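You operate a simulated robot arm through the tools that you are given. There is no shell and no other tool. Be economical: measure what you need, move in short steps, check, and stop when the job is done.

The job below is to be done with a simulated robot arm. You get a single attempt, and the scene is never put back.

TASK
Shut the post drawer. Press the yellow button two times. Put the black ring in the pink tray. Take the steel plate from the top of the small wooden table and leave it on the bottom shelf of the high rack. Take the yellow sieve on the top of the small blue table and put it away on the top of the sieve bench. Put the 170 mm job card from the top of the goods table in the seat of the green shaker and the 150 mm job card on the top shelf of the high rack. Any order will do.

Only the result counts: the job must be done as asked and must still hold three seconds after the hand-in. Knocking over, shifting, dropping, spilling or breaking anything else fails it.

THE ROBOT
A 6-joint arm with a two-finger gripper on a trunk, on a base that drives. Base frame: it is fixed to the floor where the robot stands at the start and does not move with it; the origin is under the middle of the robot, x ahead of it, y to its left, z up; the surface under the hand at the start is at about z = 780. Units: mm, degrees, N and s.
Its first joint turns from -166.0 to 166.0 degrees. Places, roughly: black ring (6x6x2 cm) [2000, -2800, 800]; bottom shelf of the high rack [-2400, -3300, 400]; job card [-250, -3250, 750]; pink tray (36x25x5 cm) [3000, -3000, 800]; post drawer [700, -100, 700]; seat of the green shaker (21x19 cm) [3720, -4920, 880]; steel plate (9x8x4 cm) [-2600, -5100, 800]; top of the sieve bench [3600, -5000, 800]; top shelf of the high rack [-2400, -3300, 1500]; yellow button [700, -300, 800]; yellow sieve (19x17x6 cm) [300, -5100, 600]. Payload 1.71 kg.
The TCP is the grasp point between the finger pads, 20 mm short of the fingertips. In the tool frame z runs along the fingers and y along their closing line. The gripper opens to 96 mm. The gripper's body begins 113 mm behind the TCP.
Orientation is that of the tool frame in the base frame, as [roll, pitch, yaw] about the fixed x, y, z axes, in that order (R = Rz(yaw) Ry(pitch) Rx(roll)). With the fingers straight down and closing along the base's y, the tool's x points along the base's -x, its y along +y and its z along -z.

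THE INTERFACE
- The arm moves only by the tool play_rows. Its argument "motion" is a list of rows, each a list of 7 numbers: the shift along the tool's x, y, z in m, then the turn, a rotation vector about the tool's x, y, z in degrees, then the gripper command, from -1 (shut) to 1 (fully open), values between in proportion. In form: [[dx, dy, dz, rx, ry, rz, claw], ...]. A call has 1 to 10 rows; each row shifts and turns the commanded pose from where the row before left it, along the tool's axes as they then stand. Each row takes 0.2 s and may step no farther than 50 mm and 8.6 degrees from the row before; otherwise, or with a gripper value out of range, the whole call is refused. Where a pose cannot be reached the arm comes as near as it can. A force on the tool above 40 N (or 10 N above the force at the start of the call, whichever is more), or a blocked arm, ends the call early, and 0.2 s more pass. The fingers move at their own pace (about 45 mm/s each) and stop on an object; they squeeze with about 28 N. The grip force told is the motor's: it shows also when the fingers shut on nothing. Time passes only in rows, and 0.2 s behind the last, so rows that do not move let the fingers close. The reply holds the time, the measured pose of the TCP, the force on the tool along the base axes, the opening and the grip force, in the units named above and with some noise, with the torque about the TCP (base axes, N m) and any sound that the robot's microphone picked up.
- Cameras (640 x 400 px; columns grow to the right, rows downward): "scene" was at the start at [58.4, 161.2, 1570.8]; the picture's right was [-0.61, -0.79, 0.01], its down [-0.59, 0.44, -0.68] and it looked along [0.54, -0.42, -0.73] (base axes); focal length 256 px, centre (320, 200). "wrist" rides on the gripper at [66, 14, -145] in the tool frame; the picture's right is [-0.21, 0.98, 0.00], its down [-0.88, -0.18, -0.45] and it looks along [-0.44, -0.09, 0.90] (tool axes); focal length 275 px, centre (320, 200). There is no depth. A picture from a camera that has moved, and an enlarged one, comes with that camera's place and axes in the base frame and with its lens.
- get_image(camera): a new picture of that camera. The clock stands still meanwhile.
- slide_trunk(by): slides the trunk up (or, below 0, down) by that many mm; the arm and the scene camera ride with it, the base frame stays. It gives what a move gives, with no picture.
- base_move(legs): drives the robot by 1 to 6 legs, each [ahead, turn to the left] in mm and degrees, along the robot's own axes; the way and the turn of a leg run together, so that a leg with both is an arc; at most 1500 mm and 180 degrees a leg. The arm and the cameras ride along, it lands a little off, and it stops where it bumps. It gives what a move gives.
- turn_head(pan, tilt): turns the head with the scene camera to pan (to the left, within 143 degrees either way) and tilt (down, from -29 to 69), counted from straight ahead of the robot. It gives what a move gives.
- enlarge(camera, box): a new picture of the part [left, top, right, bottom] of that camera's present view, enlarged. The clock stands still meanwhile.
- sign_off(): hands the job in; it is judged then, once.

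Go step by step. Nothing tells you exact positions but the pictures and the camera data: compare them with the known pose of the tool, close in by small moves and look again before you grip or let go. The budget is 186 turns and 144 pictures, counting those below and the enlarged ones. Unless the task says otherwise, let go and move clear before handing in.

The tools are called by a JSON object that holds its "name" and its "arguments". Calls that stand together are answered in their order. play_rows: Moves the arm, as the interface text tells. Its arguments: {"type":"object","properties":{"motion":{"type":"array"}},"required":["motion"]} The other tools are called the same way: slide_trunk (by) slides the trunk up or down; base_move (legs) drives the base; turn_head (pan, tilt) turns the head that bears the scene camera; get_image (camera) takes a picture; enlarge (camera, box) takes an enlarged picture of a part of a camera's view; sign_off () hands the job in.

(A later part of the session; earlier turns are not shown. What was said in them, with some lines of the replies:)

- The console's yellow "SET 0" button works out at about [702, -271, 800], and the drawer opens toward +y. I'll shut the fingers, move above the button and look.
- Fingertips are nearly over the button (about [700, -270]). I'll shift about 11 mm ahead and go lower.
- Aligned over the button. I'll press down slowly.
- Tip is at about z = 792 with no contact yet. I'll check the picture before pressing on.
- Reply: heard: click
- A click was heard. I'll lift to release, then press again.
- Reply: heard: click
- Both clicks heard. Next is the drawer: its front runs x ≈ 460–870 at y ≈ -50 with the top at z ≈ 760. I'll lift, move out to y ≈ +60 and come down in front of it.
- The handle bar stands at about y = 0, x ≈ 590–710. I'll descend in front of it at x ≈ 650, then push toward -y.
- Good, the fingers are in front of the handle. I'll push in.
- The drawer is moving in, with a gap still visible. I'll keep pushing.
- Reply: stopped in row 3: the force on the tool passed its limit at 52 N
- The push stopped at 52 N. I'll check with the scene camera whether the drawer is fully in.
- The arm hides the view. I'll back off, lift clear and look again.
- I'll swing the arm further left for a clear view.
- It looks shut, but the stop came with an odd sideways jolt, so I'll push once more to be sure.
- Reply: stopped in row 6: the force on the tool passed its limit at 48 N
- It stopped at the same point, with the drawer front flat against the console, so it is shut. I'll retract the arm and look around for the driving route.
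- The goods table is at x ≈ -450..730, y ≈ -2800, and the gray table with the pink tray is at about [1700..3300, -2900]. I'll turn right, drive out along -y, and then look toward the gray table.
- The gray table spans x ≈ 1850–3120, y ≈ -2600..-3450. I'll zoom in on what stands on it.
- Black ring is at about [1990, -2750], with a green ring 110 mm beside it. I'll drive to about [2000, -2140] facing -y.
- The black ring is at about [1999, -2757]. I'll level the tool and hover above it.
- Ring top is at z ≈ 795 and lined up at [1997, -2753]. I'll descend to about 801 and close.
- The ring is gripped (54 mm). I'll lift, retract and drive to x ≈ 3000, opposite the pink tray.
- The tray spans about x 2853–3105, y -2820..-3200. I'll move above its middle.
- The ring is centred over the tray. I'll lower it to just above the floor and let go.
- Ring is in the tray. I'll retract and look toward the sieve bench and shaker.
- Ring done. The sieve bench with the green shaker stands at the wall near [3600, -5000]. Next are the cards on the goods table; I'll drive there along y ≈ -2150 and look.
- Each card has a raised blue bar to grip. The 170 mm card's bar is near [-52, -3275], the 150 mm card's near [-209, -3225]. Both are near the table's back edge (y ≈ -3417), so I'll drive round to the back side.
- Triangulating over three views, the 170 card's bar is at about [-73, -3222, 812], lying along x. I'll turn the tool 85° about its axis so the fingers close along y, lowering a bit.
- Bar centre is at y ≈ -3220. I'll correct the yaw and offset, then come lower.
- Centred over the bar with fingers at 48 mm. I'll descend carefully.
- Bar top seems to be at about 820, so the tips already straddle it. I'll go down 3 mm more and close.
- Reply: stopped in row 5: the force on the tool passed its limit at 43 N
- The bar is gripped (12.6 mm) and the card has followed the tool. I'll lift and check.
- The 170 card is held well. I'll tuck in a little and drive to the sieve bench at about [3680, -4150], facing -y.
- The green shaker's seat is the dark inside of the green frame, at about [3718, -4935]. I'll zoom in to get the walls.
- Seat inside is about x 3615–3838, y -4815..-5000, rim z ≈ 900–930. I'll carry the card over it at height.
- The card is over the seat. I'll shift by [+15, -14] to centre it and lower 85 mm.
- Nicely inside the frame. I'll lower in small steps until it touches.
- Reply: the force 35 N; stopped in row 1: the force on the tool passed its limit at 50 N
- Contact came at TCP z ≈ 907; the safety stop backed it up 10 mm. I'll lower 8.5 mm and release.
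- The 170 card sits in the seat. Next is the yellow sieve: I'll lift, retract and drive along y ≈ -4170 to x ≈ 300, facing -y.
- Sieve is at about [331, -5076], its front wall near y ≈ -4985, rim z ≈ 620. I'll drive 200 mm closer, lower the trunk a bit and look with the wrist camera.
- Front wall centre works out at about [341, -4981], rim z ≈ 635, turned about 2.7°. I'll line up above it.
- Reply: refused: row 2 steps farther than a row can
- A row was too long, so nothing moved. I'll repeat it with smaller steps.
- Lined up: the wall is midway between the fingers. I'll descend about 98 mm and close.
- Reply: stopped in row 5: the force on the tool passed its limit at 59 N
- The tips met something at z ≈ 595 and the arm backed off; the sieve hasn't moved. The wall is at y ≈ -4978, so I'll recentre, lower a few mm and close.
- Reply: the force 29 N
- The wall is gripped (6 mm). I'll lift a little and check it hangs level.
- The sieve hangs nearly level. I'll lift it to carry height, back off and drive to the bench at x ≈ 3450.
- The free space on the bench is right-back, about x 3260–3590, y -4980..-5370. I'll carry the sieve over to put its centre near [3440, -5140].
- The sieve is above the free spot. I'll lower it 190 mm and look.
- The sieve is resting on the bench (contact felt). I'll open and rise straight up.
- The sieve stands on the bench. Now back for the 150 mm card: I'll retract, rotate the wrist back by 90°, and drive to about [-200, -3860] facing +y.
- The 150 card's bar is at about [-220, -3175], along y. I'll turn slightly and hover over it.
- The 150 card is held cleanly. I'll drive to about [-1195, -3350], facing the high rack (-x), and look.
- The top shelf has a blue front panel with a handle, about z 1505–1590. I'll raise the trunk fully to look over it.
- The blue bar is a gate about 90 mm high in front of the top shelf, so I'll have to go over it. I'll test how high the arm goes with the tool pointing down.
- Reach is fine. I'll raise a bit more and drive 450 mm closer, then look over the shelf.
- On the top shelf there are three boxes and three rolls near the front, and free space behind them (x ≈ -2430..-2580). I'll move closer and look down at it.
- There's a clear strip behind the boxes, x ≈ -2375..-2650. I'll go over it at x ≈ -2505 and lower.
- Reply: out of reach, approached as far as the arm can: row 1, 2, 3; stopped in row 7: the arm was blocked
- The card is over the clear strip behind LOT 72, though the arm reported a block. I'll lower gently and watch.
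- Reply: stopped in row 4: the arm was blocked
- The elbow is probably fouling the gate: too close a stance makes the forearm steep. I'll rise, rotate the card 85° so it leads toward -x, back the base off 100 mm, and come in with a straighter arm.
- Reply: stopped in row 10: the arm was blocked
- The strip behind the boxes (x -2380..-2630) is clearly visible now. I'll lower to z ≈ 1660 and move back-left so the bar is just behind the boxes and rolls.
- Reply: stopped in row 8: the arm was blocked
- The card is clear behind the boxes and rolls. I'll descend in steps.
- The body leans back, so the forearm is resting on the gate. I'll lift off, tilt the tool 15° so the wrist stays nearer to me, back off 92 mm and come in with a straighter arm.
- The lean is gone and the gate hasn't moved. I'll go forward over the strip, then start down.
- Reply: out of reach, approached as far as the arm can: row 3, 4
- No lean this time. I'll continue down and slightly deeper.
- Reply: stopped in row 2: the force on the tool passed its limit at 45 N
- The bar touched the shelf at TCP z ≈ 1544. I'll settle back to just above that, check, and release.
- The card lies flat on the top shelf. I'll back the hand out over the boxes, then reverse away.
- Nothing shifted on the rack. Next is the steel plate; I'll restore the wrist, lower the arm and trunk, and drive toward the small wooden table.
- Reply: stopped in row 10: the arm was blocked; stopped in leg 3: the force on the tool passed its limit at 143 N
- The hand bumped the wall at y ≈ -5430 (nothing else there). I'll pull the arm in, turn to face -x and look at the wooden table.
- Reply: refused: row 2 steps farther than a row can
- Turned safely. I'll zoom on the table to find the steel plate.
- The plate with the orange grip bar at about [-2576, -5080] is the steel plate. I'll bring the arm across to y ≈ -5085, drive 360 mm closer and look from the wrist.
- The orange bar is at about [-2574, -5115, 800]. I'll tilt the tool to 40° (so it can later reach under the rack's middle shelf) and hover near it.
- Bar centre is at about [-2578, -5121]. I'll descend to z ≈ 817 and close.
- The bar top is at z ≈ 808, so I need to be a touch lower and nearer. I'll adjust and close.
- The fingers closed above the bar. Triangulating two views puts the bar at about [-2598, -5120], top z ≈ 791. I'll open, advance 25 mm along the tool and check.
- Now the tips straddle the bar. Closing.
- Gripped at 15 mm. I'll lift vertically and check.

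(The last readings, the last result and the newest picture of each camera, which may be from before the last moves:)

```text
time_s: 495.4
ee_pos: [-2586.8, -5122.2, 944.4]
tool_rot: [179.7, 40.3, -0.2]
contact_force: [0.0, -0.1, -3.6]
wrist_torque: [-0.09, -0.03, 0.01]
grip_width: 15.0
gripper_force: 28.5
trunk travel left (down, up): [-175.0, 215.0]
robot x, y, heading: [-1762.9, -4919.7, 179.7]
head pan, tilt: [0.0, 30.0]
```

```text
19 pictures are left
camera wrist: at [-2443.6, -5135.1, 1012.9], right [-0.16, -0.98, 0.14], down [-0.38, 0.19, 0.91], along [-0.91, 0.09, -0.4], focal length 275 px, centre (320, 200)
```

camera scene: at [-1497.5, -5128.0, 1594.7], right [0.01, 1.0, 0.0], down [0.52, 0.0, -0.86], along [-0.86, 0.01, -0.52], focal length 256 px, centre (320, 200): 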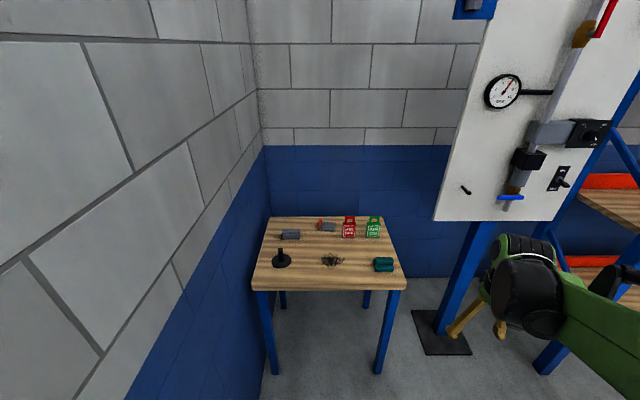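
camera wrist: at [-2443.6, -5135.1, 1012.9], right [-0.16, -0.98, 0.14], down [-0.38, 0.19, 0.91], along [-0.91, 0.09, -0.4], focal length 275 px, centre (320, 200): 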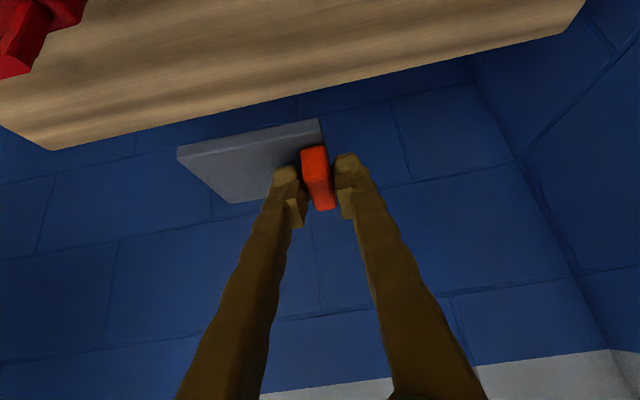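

Held well (about 0.37 kg). I'll retract, back off, drive to the front of the rack and face its bottom shelf.

{"name": "play_rows", "arguments": {"motion": [[-0.026, 0, -0.03, 0, 0, 0, -1], [0.0314, -0.025, -0.0267, 0, 0, 0, -1], [0.0314, -0.025, -0.0267, 0, 0, 0, -1], [0.0314, -0.025, -0.0267, 0, 0, 0, -1], [0.0314, -0.025, -0.0267, 0, 0, 0, -1], [0.0314, -0.025, -0.0267, 0, 0, 0, -1], [0.0314, -0.025, -0.0267, 0, 0, 0, -1], [0.0314, -0.025, -0.0267, 0, 0, 0, -1], [0.0314, -0.025, -0.0267, 0, 0, 0, -1]]}}

{"name": "base_move", "arguments": {"legs": [[-350, 0], [0, -89.7], [1460, 0], [0, 90]]}}

{"name": "turn_head", "arguments": {"pan": 0, "tilt": 40}}

{"name": "get_image", "arguments": {"camera": "scene"}}

```text
time_s: 497.4
ee_pos: [-2253.3, -4921.4, 987.3]
tool_rot: [179.7, 40.5, -0.2]
contact_force: [-0.2, 0.1, -3.7]
wrist_torque: [-0.1, -0.02, -0.02]
grip_width: 15.0
gripper_force: 27.8
trunk travel left (down, up): [-175.0, 215.0]
robot x, y, heading: [-1763.8, -4917.2, 179.7]
head pan, tilt: [0.0, 30.0]
```

```text
time_s: 521.6
ee_pos: [-1895.6, -3464.9, 985.0]
tool_rot: [179.7, 40.2, -0.3]
contact_force: [0.1, 0.7, -3.8]
wrist_torque: [-0.12, -0.07, -0.01]
grip_width: 15.0
gripper_force: 28.2
trunk travel left (down, up): [-175.0, 215.0]
robot x, y, heading: [-1398.5, -3457.0, 179.7]
head pan, tilt: [0.0, 30.0]
```

```text
time_s: 522.3
ee_pos: [-1886.2, -3463.0, 987.8]
tool_rot: [179.7, 40.7, -0.4]
contact_force: [0.8, -0.2, -3.3]
wrist_torque: [-0.06, -0.08, 0.02]
grip_width: 15.2
gripper_force: 28.4
trunk travel left (down, up): [-175.0, 215.0]
robot x, y, heading: [-1399.5, -3456.3, 179.7]
head pan, tilt: [0.0, 40.0]
```

```text
18 pictures are left
camera scene: at [-1450.4, -3665.9, 1581.0], right [0.0, 1.0, 0.0], down [0.64, 0.0, -0.77], along [-0.77, 0.0, -0.64], focal length 256 px, centre (320, 200)
```

scene: 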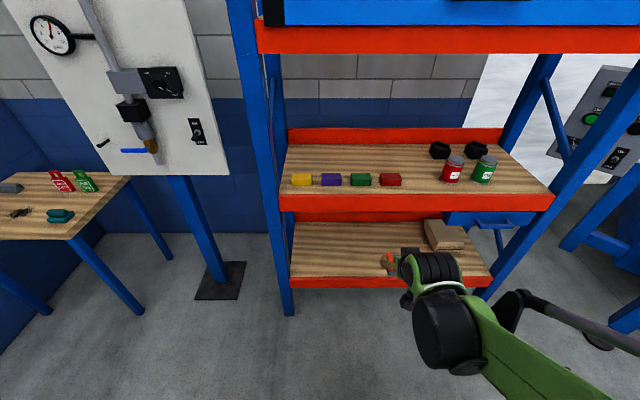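

The bottom shelf is empty around y ≈ -3700..-3380. I'll lower the trunk, drive 200 mm closer, and lower the plate in front of the shelf.

{"name": "slide_trunk", "arguments": {"by": -175}}

{"name": "base_move", "arguments": {"legs": [[200, 0]]}}

{"name": "play_rows", "arguments": {"motion": [[0.0274, 0.005, 0.0321, 0, 0, 0, -1], [0.0274, 0.005, 0.0321, 0, 0, 0, -1], [0.0274, 0.005, 0.0321, 0, 0, 0, -1], [0.0274, 0.005, 0.0321, 0, 0, 0, -1], [0.0274, 0.005, 0.0321, 0, 0, 0, -1], [0.0274, 0.005, 0.0321, 0, 0, 0, -1], [0.0274, 0.005, 0.0321, 0, 0, 0, -1], [0.0274, 0.005, 0.0321, 0, 0, 0, -1], [0, 0, 0, 0, 0, 0, -1]]}}

{"name": "get_image", "arguments": {"camera": "scene"}}

{"name": "get_image", "arguments": {"camera": "wrist"}}

```text
time_s: 524.3
ee_pos: [-1894.2, -3462.6, 808.6]
tool_rot: [179.7, 40.1, -0.3]
contact_force: [0.3, 0.0, -1.9]
wrist_torque: [-0.07, -0.11, -0.01]
grip_width: 15.1
gripper_force: 27.8
trunk travel left (down, up): [0.0, 390.0]
robot x, y, heading: [-1400.3, -3457.7, 179.8]
head pan, tilt: [0.0, 40.0]
```

```text
time_s: 526.3
ee_pos: [-2080.8, -3462.8, 816.1]
tool_rot: [179.7, 41.1, -0.3]
contact_force: [-0.6, 0.4, -3.6]
wrist_torque: [-0.09, -0.09, 0.0]
grip_width: 15.5
gripper_force: 27.5
trunk travel left (down, up): [0.0, 390.0]
robot x, y, heading: [-1597.7, -3454.1, 179.9]
head pan, tilt: [0.0, 40.0]
```

```text
time_s: 528.3
ee_pos: [-2103.9, -3500.6, 684.5]
tool_rot: [179.8, 41.9, -0.2]
contact_force: [0.2, 0.1, -3.4]
wrist_torque: [-0.1, -0.06, -0.02]
grip_width: 14.9
gripper_force: 27.8
out of reach, approached as far as the arm can: row 4, 5, 6, 7, 8
trunk travel left (down, up): [0.0, 390.0]
robot x, y, heading: [-1600.1, -3454.8, 179.9]
head pan, tilt: [0.0, 40.0]
```

```text
17 pictures are left
camera scene: at [-1678.2, -3665.0, 1404.8], right [0.0, 1.0, 0.0], down [0.65, 0.0, -0.76], along [-0.76, 0.0, -0.65], focal length 256 px, centre (320, 200)
```

scene: 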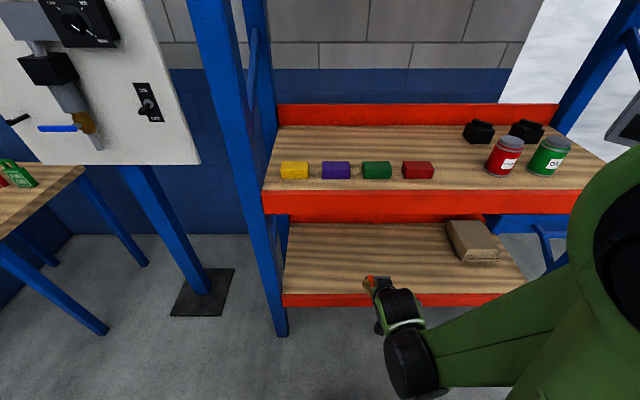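

```text
16 pictures are left
camera wrist: at [-1959.0, -3514.6, 748.3], right [-0.15, -0.98, 0.14], down [-0.36, 0.19, 0.92], along [-0.92, 0.09, -0.38], focal length 275 px, centre (320, 200)
```

wrist: 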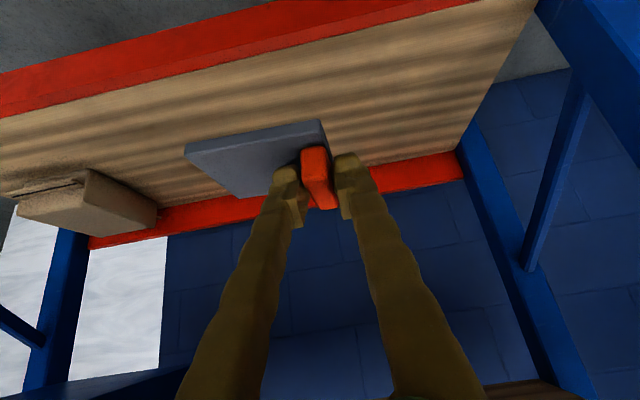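

The arm can't fold that low this close. I'll back off 150 mm and reach further out instead.

{"name": "base_move", "arguments": {"legs": [[-150, 0]]}}

{"name": "play_rows", "arguments": {"motion": [[0, 0, 0, 0, 0, 0, -1]]}}

```text
time_s: 529.9
ee_pos: [-1952.7, -3501.7, 684.2]
tool_rot: [179.7, 41.8, -0.2]
contact_force: [0.2, 0.6, -4.8]
wrist_torque: [-0.1, -0.06, -0.02]
grip_width: 15.0
gripper_force: 28.3
trunk travel left (down, up): [0.0, 390.0]
robot x, y, heading: [-1451.1, -3455.5, 179.7]
head pan, tilt: [0.0, 40.0]
```

```text
time_s: 530.3
ee_pos: [-1947.8, -3500.8, 687.0]
tool_rot: [179.6, 42.5, -0.2]
contact_force: [-3.1, -0.1, -5.1]
wrist_torque: [-0.1, -0.2, 0.01]
grip_width: 15.3
gripper_force: 28.2
trunk travel left (down, up): [0.0, 390.0]
robot x, y, heading: [-1449.8, -3455.1, 179.8]
head pan, tilt: [0.0, 40.0]
```

{"name": "play_rows", "arguments": {"motion": [[-0.032, 0, 0.0293, 0, 1, 0, -1], [-0.032, 0, 0.0293, 0, 1, 0, -1], [-0.032, 0, 0.0293, 0, 0.3, 0, -1], [0.0264, 0, 0.03, 0, 0, 0, -1], [0.0264, 0, 0.03, 0, 0, 0, -1], [0.0264, 0, 0.03, 0, 0, 0, -1], [0.0264, 0, 0.03, 0, 0, 0, -1], [0, 0, 0, 0, 0, 0, -1]]}}

{"name": "get_image", "arguments": {"camera": "wrist"}}

```text
time_s: 532.1
ee_pos: [-2114.6, -3507.3, 611.8]
tool_rot: [179.7, 40.2, -0.2]
contact_force: [-0.3, -0.5, -4.5]
wrist_torque: [-0.13, -0.09, -0.01]
grip_width: 15.2
gripper_force: 28.3
out of reach, approached as far as the arm can: row 5, 6, 7
trunk travel left (down, up): [0.0, 390.0]
robot x, y, heading: [-1446.4, -3454.6, 179.9]
head pan, tilt: [0.0, 40.0]
```

```text
15 pictures are left
camera wrist: at [-1971.0, -3520.9, 680.2], right [-0.16, -0.98, 0.14], down [-0.38, 0.19, 0.9], along [-0.91, 0.09, -0.4], focal length 275 px, centre (320, 200)
```

wrist: 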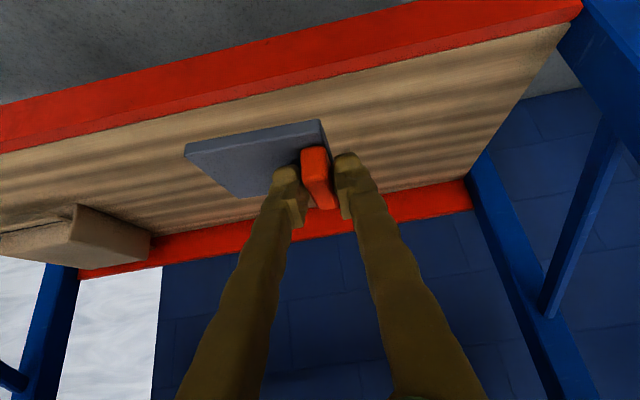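

The depth limit improves with distance. I'll back off another 150 mm and try reaching lower further out.

{"name": "base_move", "arguments": {"legs": [[-150, 0]]}}

{"name": "play_rows", "arguments": {"motion": [[-0.0304, 0, 0.026, 0, 0, 0, -1], [-0.0304, 0, 0.026, 0, 0, 0, -1], [-0.0304, 0, 0.026, 0, 0, 0, -1], [-0.0228, 0, 0.0195, 0, 0, 0, -1], [0.0259, 0, 0.0305, 0, 0, 0, -1], [0.0259, 0, 0.0305, 0, 0, 0, -1], [0.0259, 0, 0.0305, 0, 0, 0, -1], [0, 0, 0, 0, 0, 0, -1]]}}

```text
time_s: 533.8
ee_pos: [-1962.3, -3508.2, 611.6]
tool_rot: [179.7, 40.2, -0.1]
contact_force: [0.3, 0.6, -4.5]
wrist_torque: [-0.08, -0.08, 0.03]
grip_width: 15.1
gripper_force: 28.0
trunk travel left (down, up): [0.0, 390.0]
robot x, y, heading: [-1297.6, -3455.3, 179.9]
head pan, tilt: [0.0, 40.0]
```

```text
time_s: 535.6
ee_pos: [-2103.7, -3507.4, 502.7]
tool_rot: [179.8, 41.1, -0.2]
contact_force: [0.1, 0.7, -4.4]
wrist_torque: [-0.11, -0.05, 0.02]
grip_width: 15.1
gripper_force: 28.0
trunk travel left (down, up): [0.0, 390.0]
robot x, y, heading: [-1299.1, -3459.3, 179.7]
head pan, tilt: [0.0, 40.0]
```

That works: z = 503 at this distance. I'll go a bit lower and slide the plate in over the shelf.

{"name": "play_rows", "arguments": {"motion": [[0.0214, 0, 0.0251, 0, 0, 0, -1], [-0.0312, 0, 0.0267, 0, 0, 0, -1], [-0.0312, 0, 0.0267, 0, 0, 0, -1], [-0.0312, 0, 0.0267, 0, 0, 0, -1], [-0.0312, 0, 0.0267, 0, 0, 0, -1], [0, 0, 0, 0, 0, 0, -1]]}}

{"name": "get_image", "arguments": {"camera": "wrist"}}

{"name": "get_image", "arguments": {"camera": "scene"}}

```text
time_s: 537.0
ee_pos: [-2274.2, -3510.4, 473.8]
tool_rot: [179.7, 41.1, -0.2]
contact_force: [0.6, -0.3, -3.6]
wrist_torque: [-0.05, -0.07, -0.02]
grip_width: 15.3
gripper_force: 28.5
out of reach, approached as far as the arm can: row 1
trunk travel left (down, up): [0.0, 390.0]
robot x, y, heading: [-1300.0, -3455.4, 179.9]
head pan, tilt: [0.0, 40.0]
```

```text
14 pictures are left
camera wrist: at [-2130.2, -3521.9, 540.1], right [-0.15, -0.98, 0.14], down [-0.37, 0.19, 0.91], along [-0.92, 0.09, -0.39], focal length 275 px, centre (320, 200)
```

wrist: 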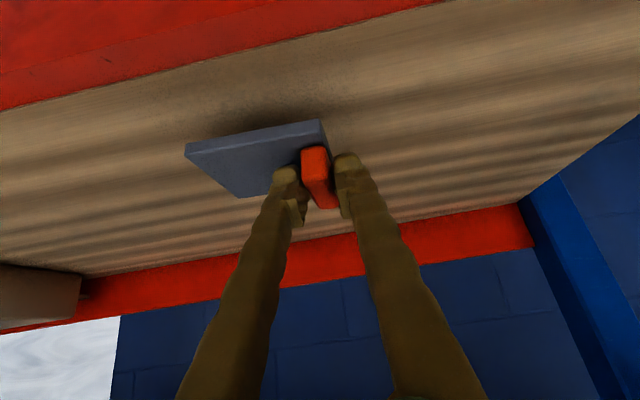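

```text
13 pictures are left
camera scene: at [-1375.7, -3666.0, 1404.8], right [0.0, 1.0, 0.0], down [0.66, 0.0, -0.76], along [-0.76, 0.0, -0.66], focal length 256 px, centre (320, 200)
```

scene: 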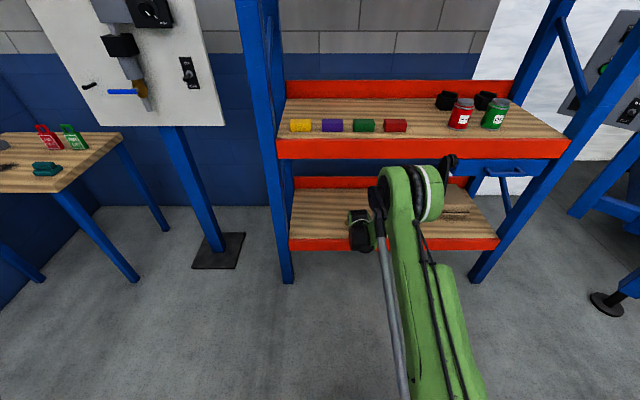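

The plate is over the shelf, about 40 mm inside the front edge. I'll lower it in steps.

{"name": "play_rows", "arguments": {"motion": [[0.0066, 0, 0.0075, 0, 0, 0, -1], [0.0066, 0, 0.0075, 0, 0, 0, -1], [0.0053, 0, 0.006, 0, 0, 0, -1], [0, 0, 0, 0, 0, 0, -1]]}}

{"name": "play_rows", "arguments": {"motion": [[0.002, 0, 0.0023, 0, 0, 0, -1], [0.002, 0, 0.0023, 0, 0, 0, -1], [0, 0, 0, 0, 0, 0, -1]]}}

{"name": "enlarge", "arguments": {"camera": "wrist", "box": [160, 90, 400, 240]}}

```text
time_s: 538.0
ee_pos: [-2273.8, -3509.6, 447.0]
tool_rot: [179.8, 41.1, -0.3]
contact_force: [-0.5, -0.1, -4.9]
wrist_torque: [-0.08, -0.08, -0.02]
grip_width: 15.2
gripper_force: 28.2
trunk travel left (down, up): [0.0, 390.0]
robot x, y, heading: [-1299.7, -3454.6, 180.1]
head pan, tilt: [0.0, 40.0]
```

```text
time_s: 538.8
ee_pos: [-2273.9, -3510.1, 441.6]
tool_rot: [179.7, 41.1, -0.2]
contact_force: [-0.6, 0.1, -2.2]
wrist_torque: [0.05, -0.12, 0.03]
grip_width: 15.3
gripper_force: 27.9
trunk travel left (down, up): [0.0, 390.0]
robot x, y, heading: [-1298.7, -3457.1, 179.9]
head pan, tilt: [0.0, 40.0]
```

```text
2.67 times, centred on (280, 165) of wrist
camera zoom: at [-2130.1, -3522.7, 507.1], right [-0.15, -0.98, 0.14], down [-0.37, 0.19, 0.91], along [-0.92, 0.09, -0.39], focal length 734 px, centre (427, 293)
```

zoom: 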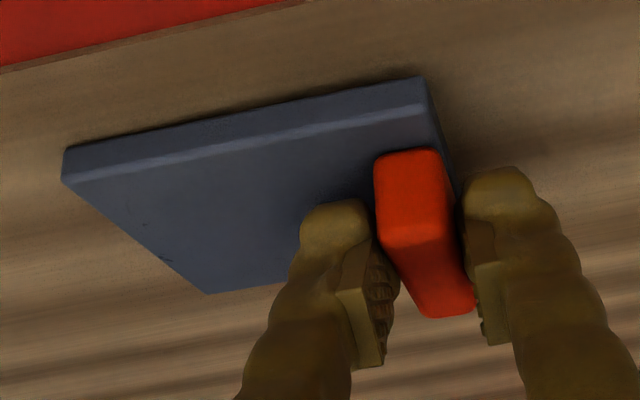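

First touch felt. I'll go down 3 mm more.

{"name": "play_rows", "arguments": {"motion": [[0.0013, 0, 0.0015, 0, 0, 0, -1], [0.0007, 0, 0.0008, 0, 0, 0, -1], [0, 0, 0, 0, 0, 0, -1]]}}

```text
time_s: 539.6
ee_pos: [-2274.7, -3509.8, 438.9]
tool_rot: [179.6, 41.1, -0.3]
contact_force: [-0.6, -0.3, -1.1]
wrist_torque: [0.11, -0.07, 0.11]
grip_width: 15.1
gripper_force: 28.0
trunk travel left (down, up): [0.0, 390.0]
robot x, y, heading: [-1296.2, -3456.8, 180.2]
head pan, tilt: [0.0, 40.0]
```

{"name": "play_rows", "arguments": {"motion": [[0.001, 0, 0.0011, 0, 0, 0, -1], [0, 0, 0, 0, 0, 0, -0.5], [0, 0, 0, 0, 0, 0, -0.2], [0, 0, 0, 0, 0, 0, -0.2], [0, 0, -0.01, 0, 0, 0, -0.2], [0, 0, -0.03, 0, 0, 0, -0.2], [0, 0, -0.04, 0, 0, 0, -0.2]]}}

{"name": "get_image", "arguments": {"camera": "wrist"}}

```text
time_s: 541.2
ee_pos: [-2222.8, -3508.5, 496.1]
tool_rot: [179.6, 40.9, -0.2]
contact_force: [-0.5, -0.8, -0.1]
wrist_torque: [0.01, -0.03, 0.01]
grip_width: 38.0
gripper_force: 0.1
trunk travel left (down, up): [0.0, 390.0]
robot x, y, heading: [-1296.4, -3452.9, 179.9]
head pan, tilt: [0.0, 40.0]
```

```text
11 pictures are left
camera wrist: at [-2077.8, -3523.0, 562.8], right [-0.16, -0.98, 0.14], down [-0.37, 0.19, 0.91], along [-0.92, 0.09, -0.39], focal length 275 px, centre (320, 200)
```

wrist: 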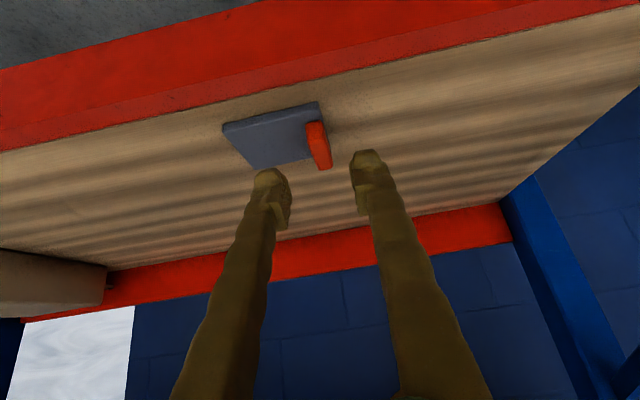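

The plate rests on the bottom shelf. I'll withdraw the arm, back away and take a last look at the rack.

{"name": "play_rows", "arguments": {"motion": [[0.0, 0, -0.045, 0, 0, 0, -0.2], [0.02, 0, -0.04, 0, 0, 0, -0.2], [0.02, 0, -0.04, 0, 0, 0, -0.2], [0, 0, 0, 0, 0, 0, -0.2]]}}

{"name": "base_move", "arguments": {"legs": [[-250, 0]]}}

{"name": "slide_trunk", "arguments": {"by": 390}}

{"name": "turn_head", "arguments": {"pan": 0, "tilt": 28}}

{"name": "get_image", "arguments": {"camera": "scene"}}

```text
time_s: 542.2
ee_pos: [-2109.0, -3508.0, 564.2]
tool_rot: [179.7, 41.1, -0.3]
contact_force: [-0.3, 0.6, -0.3]
wrist_torque: [0.02, 0.02, 0.01]
grip_width: 38.2
gripper_force: 0.0
trunk travel left (down, up): [0.0, 390.0]
robot x, y, heading: [-1299.3, -3458.2, 180.0]
head pan, tilt: [0.0, 40.0]
```

```text
time_s: 544.4
ee_pos: [-1858.9, -3507.3, 564.1]
tool_rot: [179.7, 41.2, -0.3]
contact_force: [-0.3, 0.1, 0.5]
wrist_torque: [0.01, 0.0, 0.0]
grip_width: 38.2
gripper_force: 0.1
trunk travel left (down, up): [0.0, 390.0]
robot x, y, heading: [-1046.5, -3458.1, 179.9]
head pan, tilt: [0.0, 40.0]
```

```text
time_s: 548.2
ee_pos: [-1852.1, -3507.9, 966.6]
tool_rot: [179.7, 41.9, -0.3]
contact_force: [1.0, -0.1, -0.8]
wrist_torque: [-0.03, 0.0, -0.01]
grip_width: 38.3
gripper_force: 0.1
trunk travel left (down, up): [-390.0, 0.0]
robot x, y, heading: [-1048.6, -3460.3, 179.9]
head pan, tilt: [0.0, 40.0]
```

```text
time_s: 548.9
ee_pos: [-1850.7, -3507.3, 966.4]
tool_rot: [179.7, 41.9, -0.3]
contact_force: [0.3, -0.5, 0.4]
wrist_torque: [0.03, 0.01, -0.04]
grip_width: 38.2
gripper_force: 0.0
trunk travel left (down, up): [-390.0, 0.0]
robot x, y, heading: [-1049.4, -3457.4, 179.6]
head pan, tilt: [0.0, 28.0]
```

```text
10 pictures are left
camera scene: at [-1138.8, -3666.6, 1813.1], right [0.0, 1.0, 0.0], down [0.48, 0.0, -0.88], along [-0.88, 0.0, -0.48], focal length 256 px, centre (320, 200)
```

scene: 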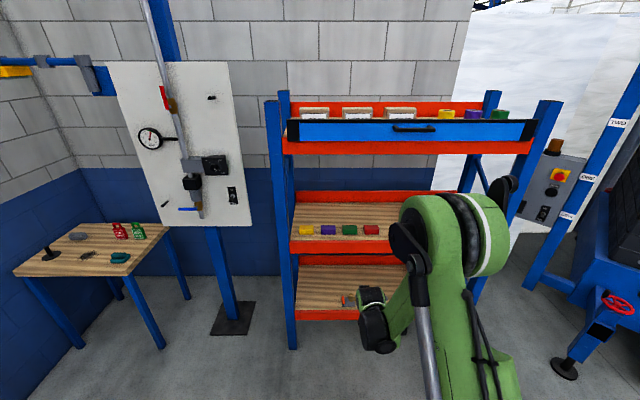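

The rack and the wooden table look undisturbed, and the plate sits on the bottom shelf with the hand clear. All parts of the job are done, so I'm handing in.

{"name": "sign_off", "arguments": {}}

```text
The job is handed in.
```

I finished all seven parts of the job and handed it in. The result hasn't come back.

- **Post drawer:** shut; I pushed it until it stopped, then pushed again to be sure.
- **Yellow button:** pressed twice, with a click heard each time.
- **Black ring:** in the pink tray.
- **Steel plate:** on the bottom shelf of the high rack. I took it to be the one with the orange grip bar.
- **Yellow sieve:** on the top of the sieve bench.
- **170 mm job card:** in the seat of the green shaker.
- **150 mm job card:** on the top shelf of the high rack, behind the boxes.

Two contacts along the way:

- **Wall:** the hand bumped the bare wall once while I was driving to the wooden table.
- **High rack:** the forearm appeared to rest on the rack's blue gate for a moment while I placed the 150 mm card.

Nothing looked moved after either one.
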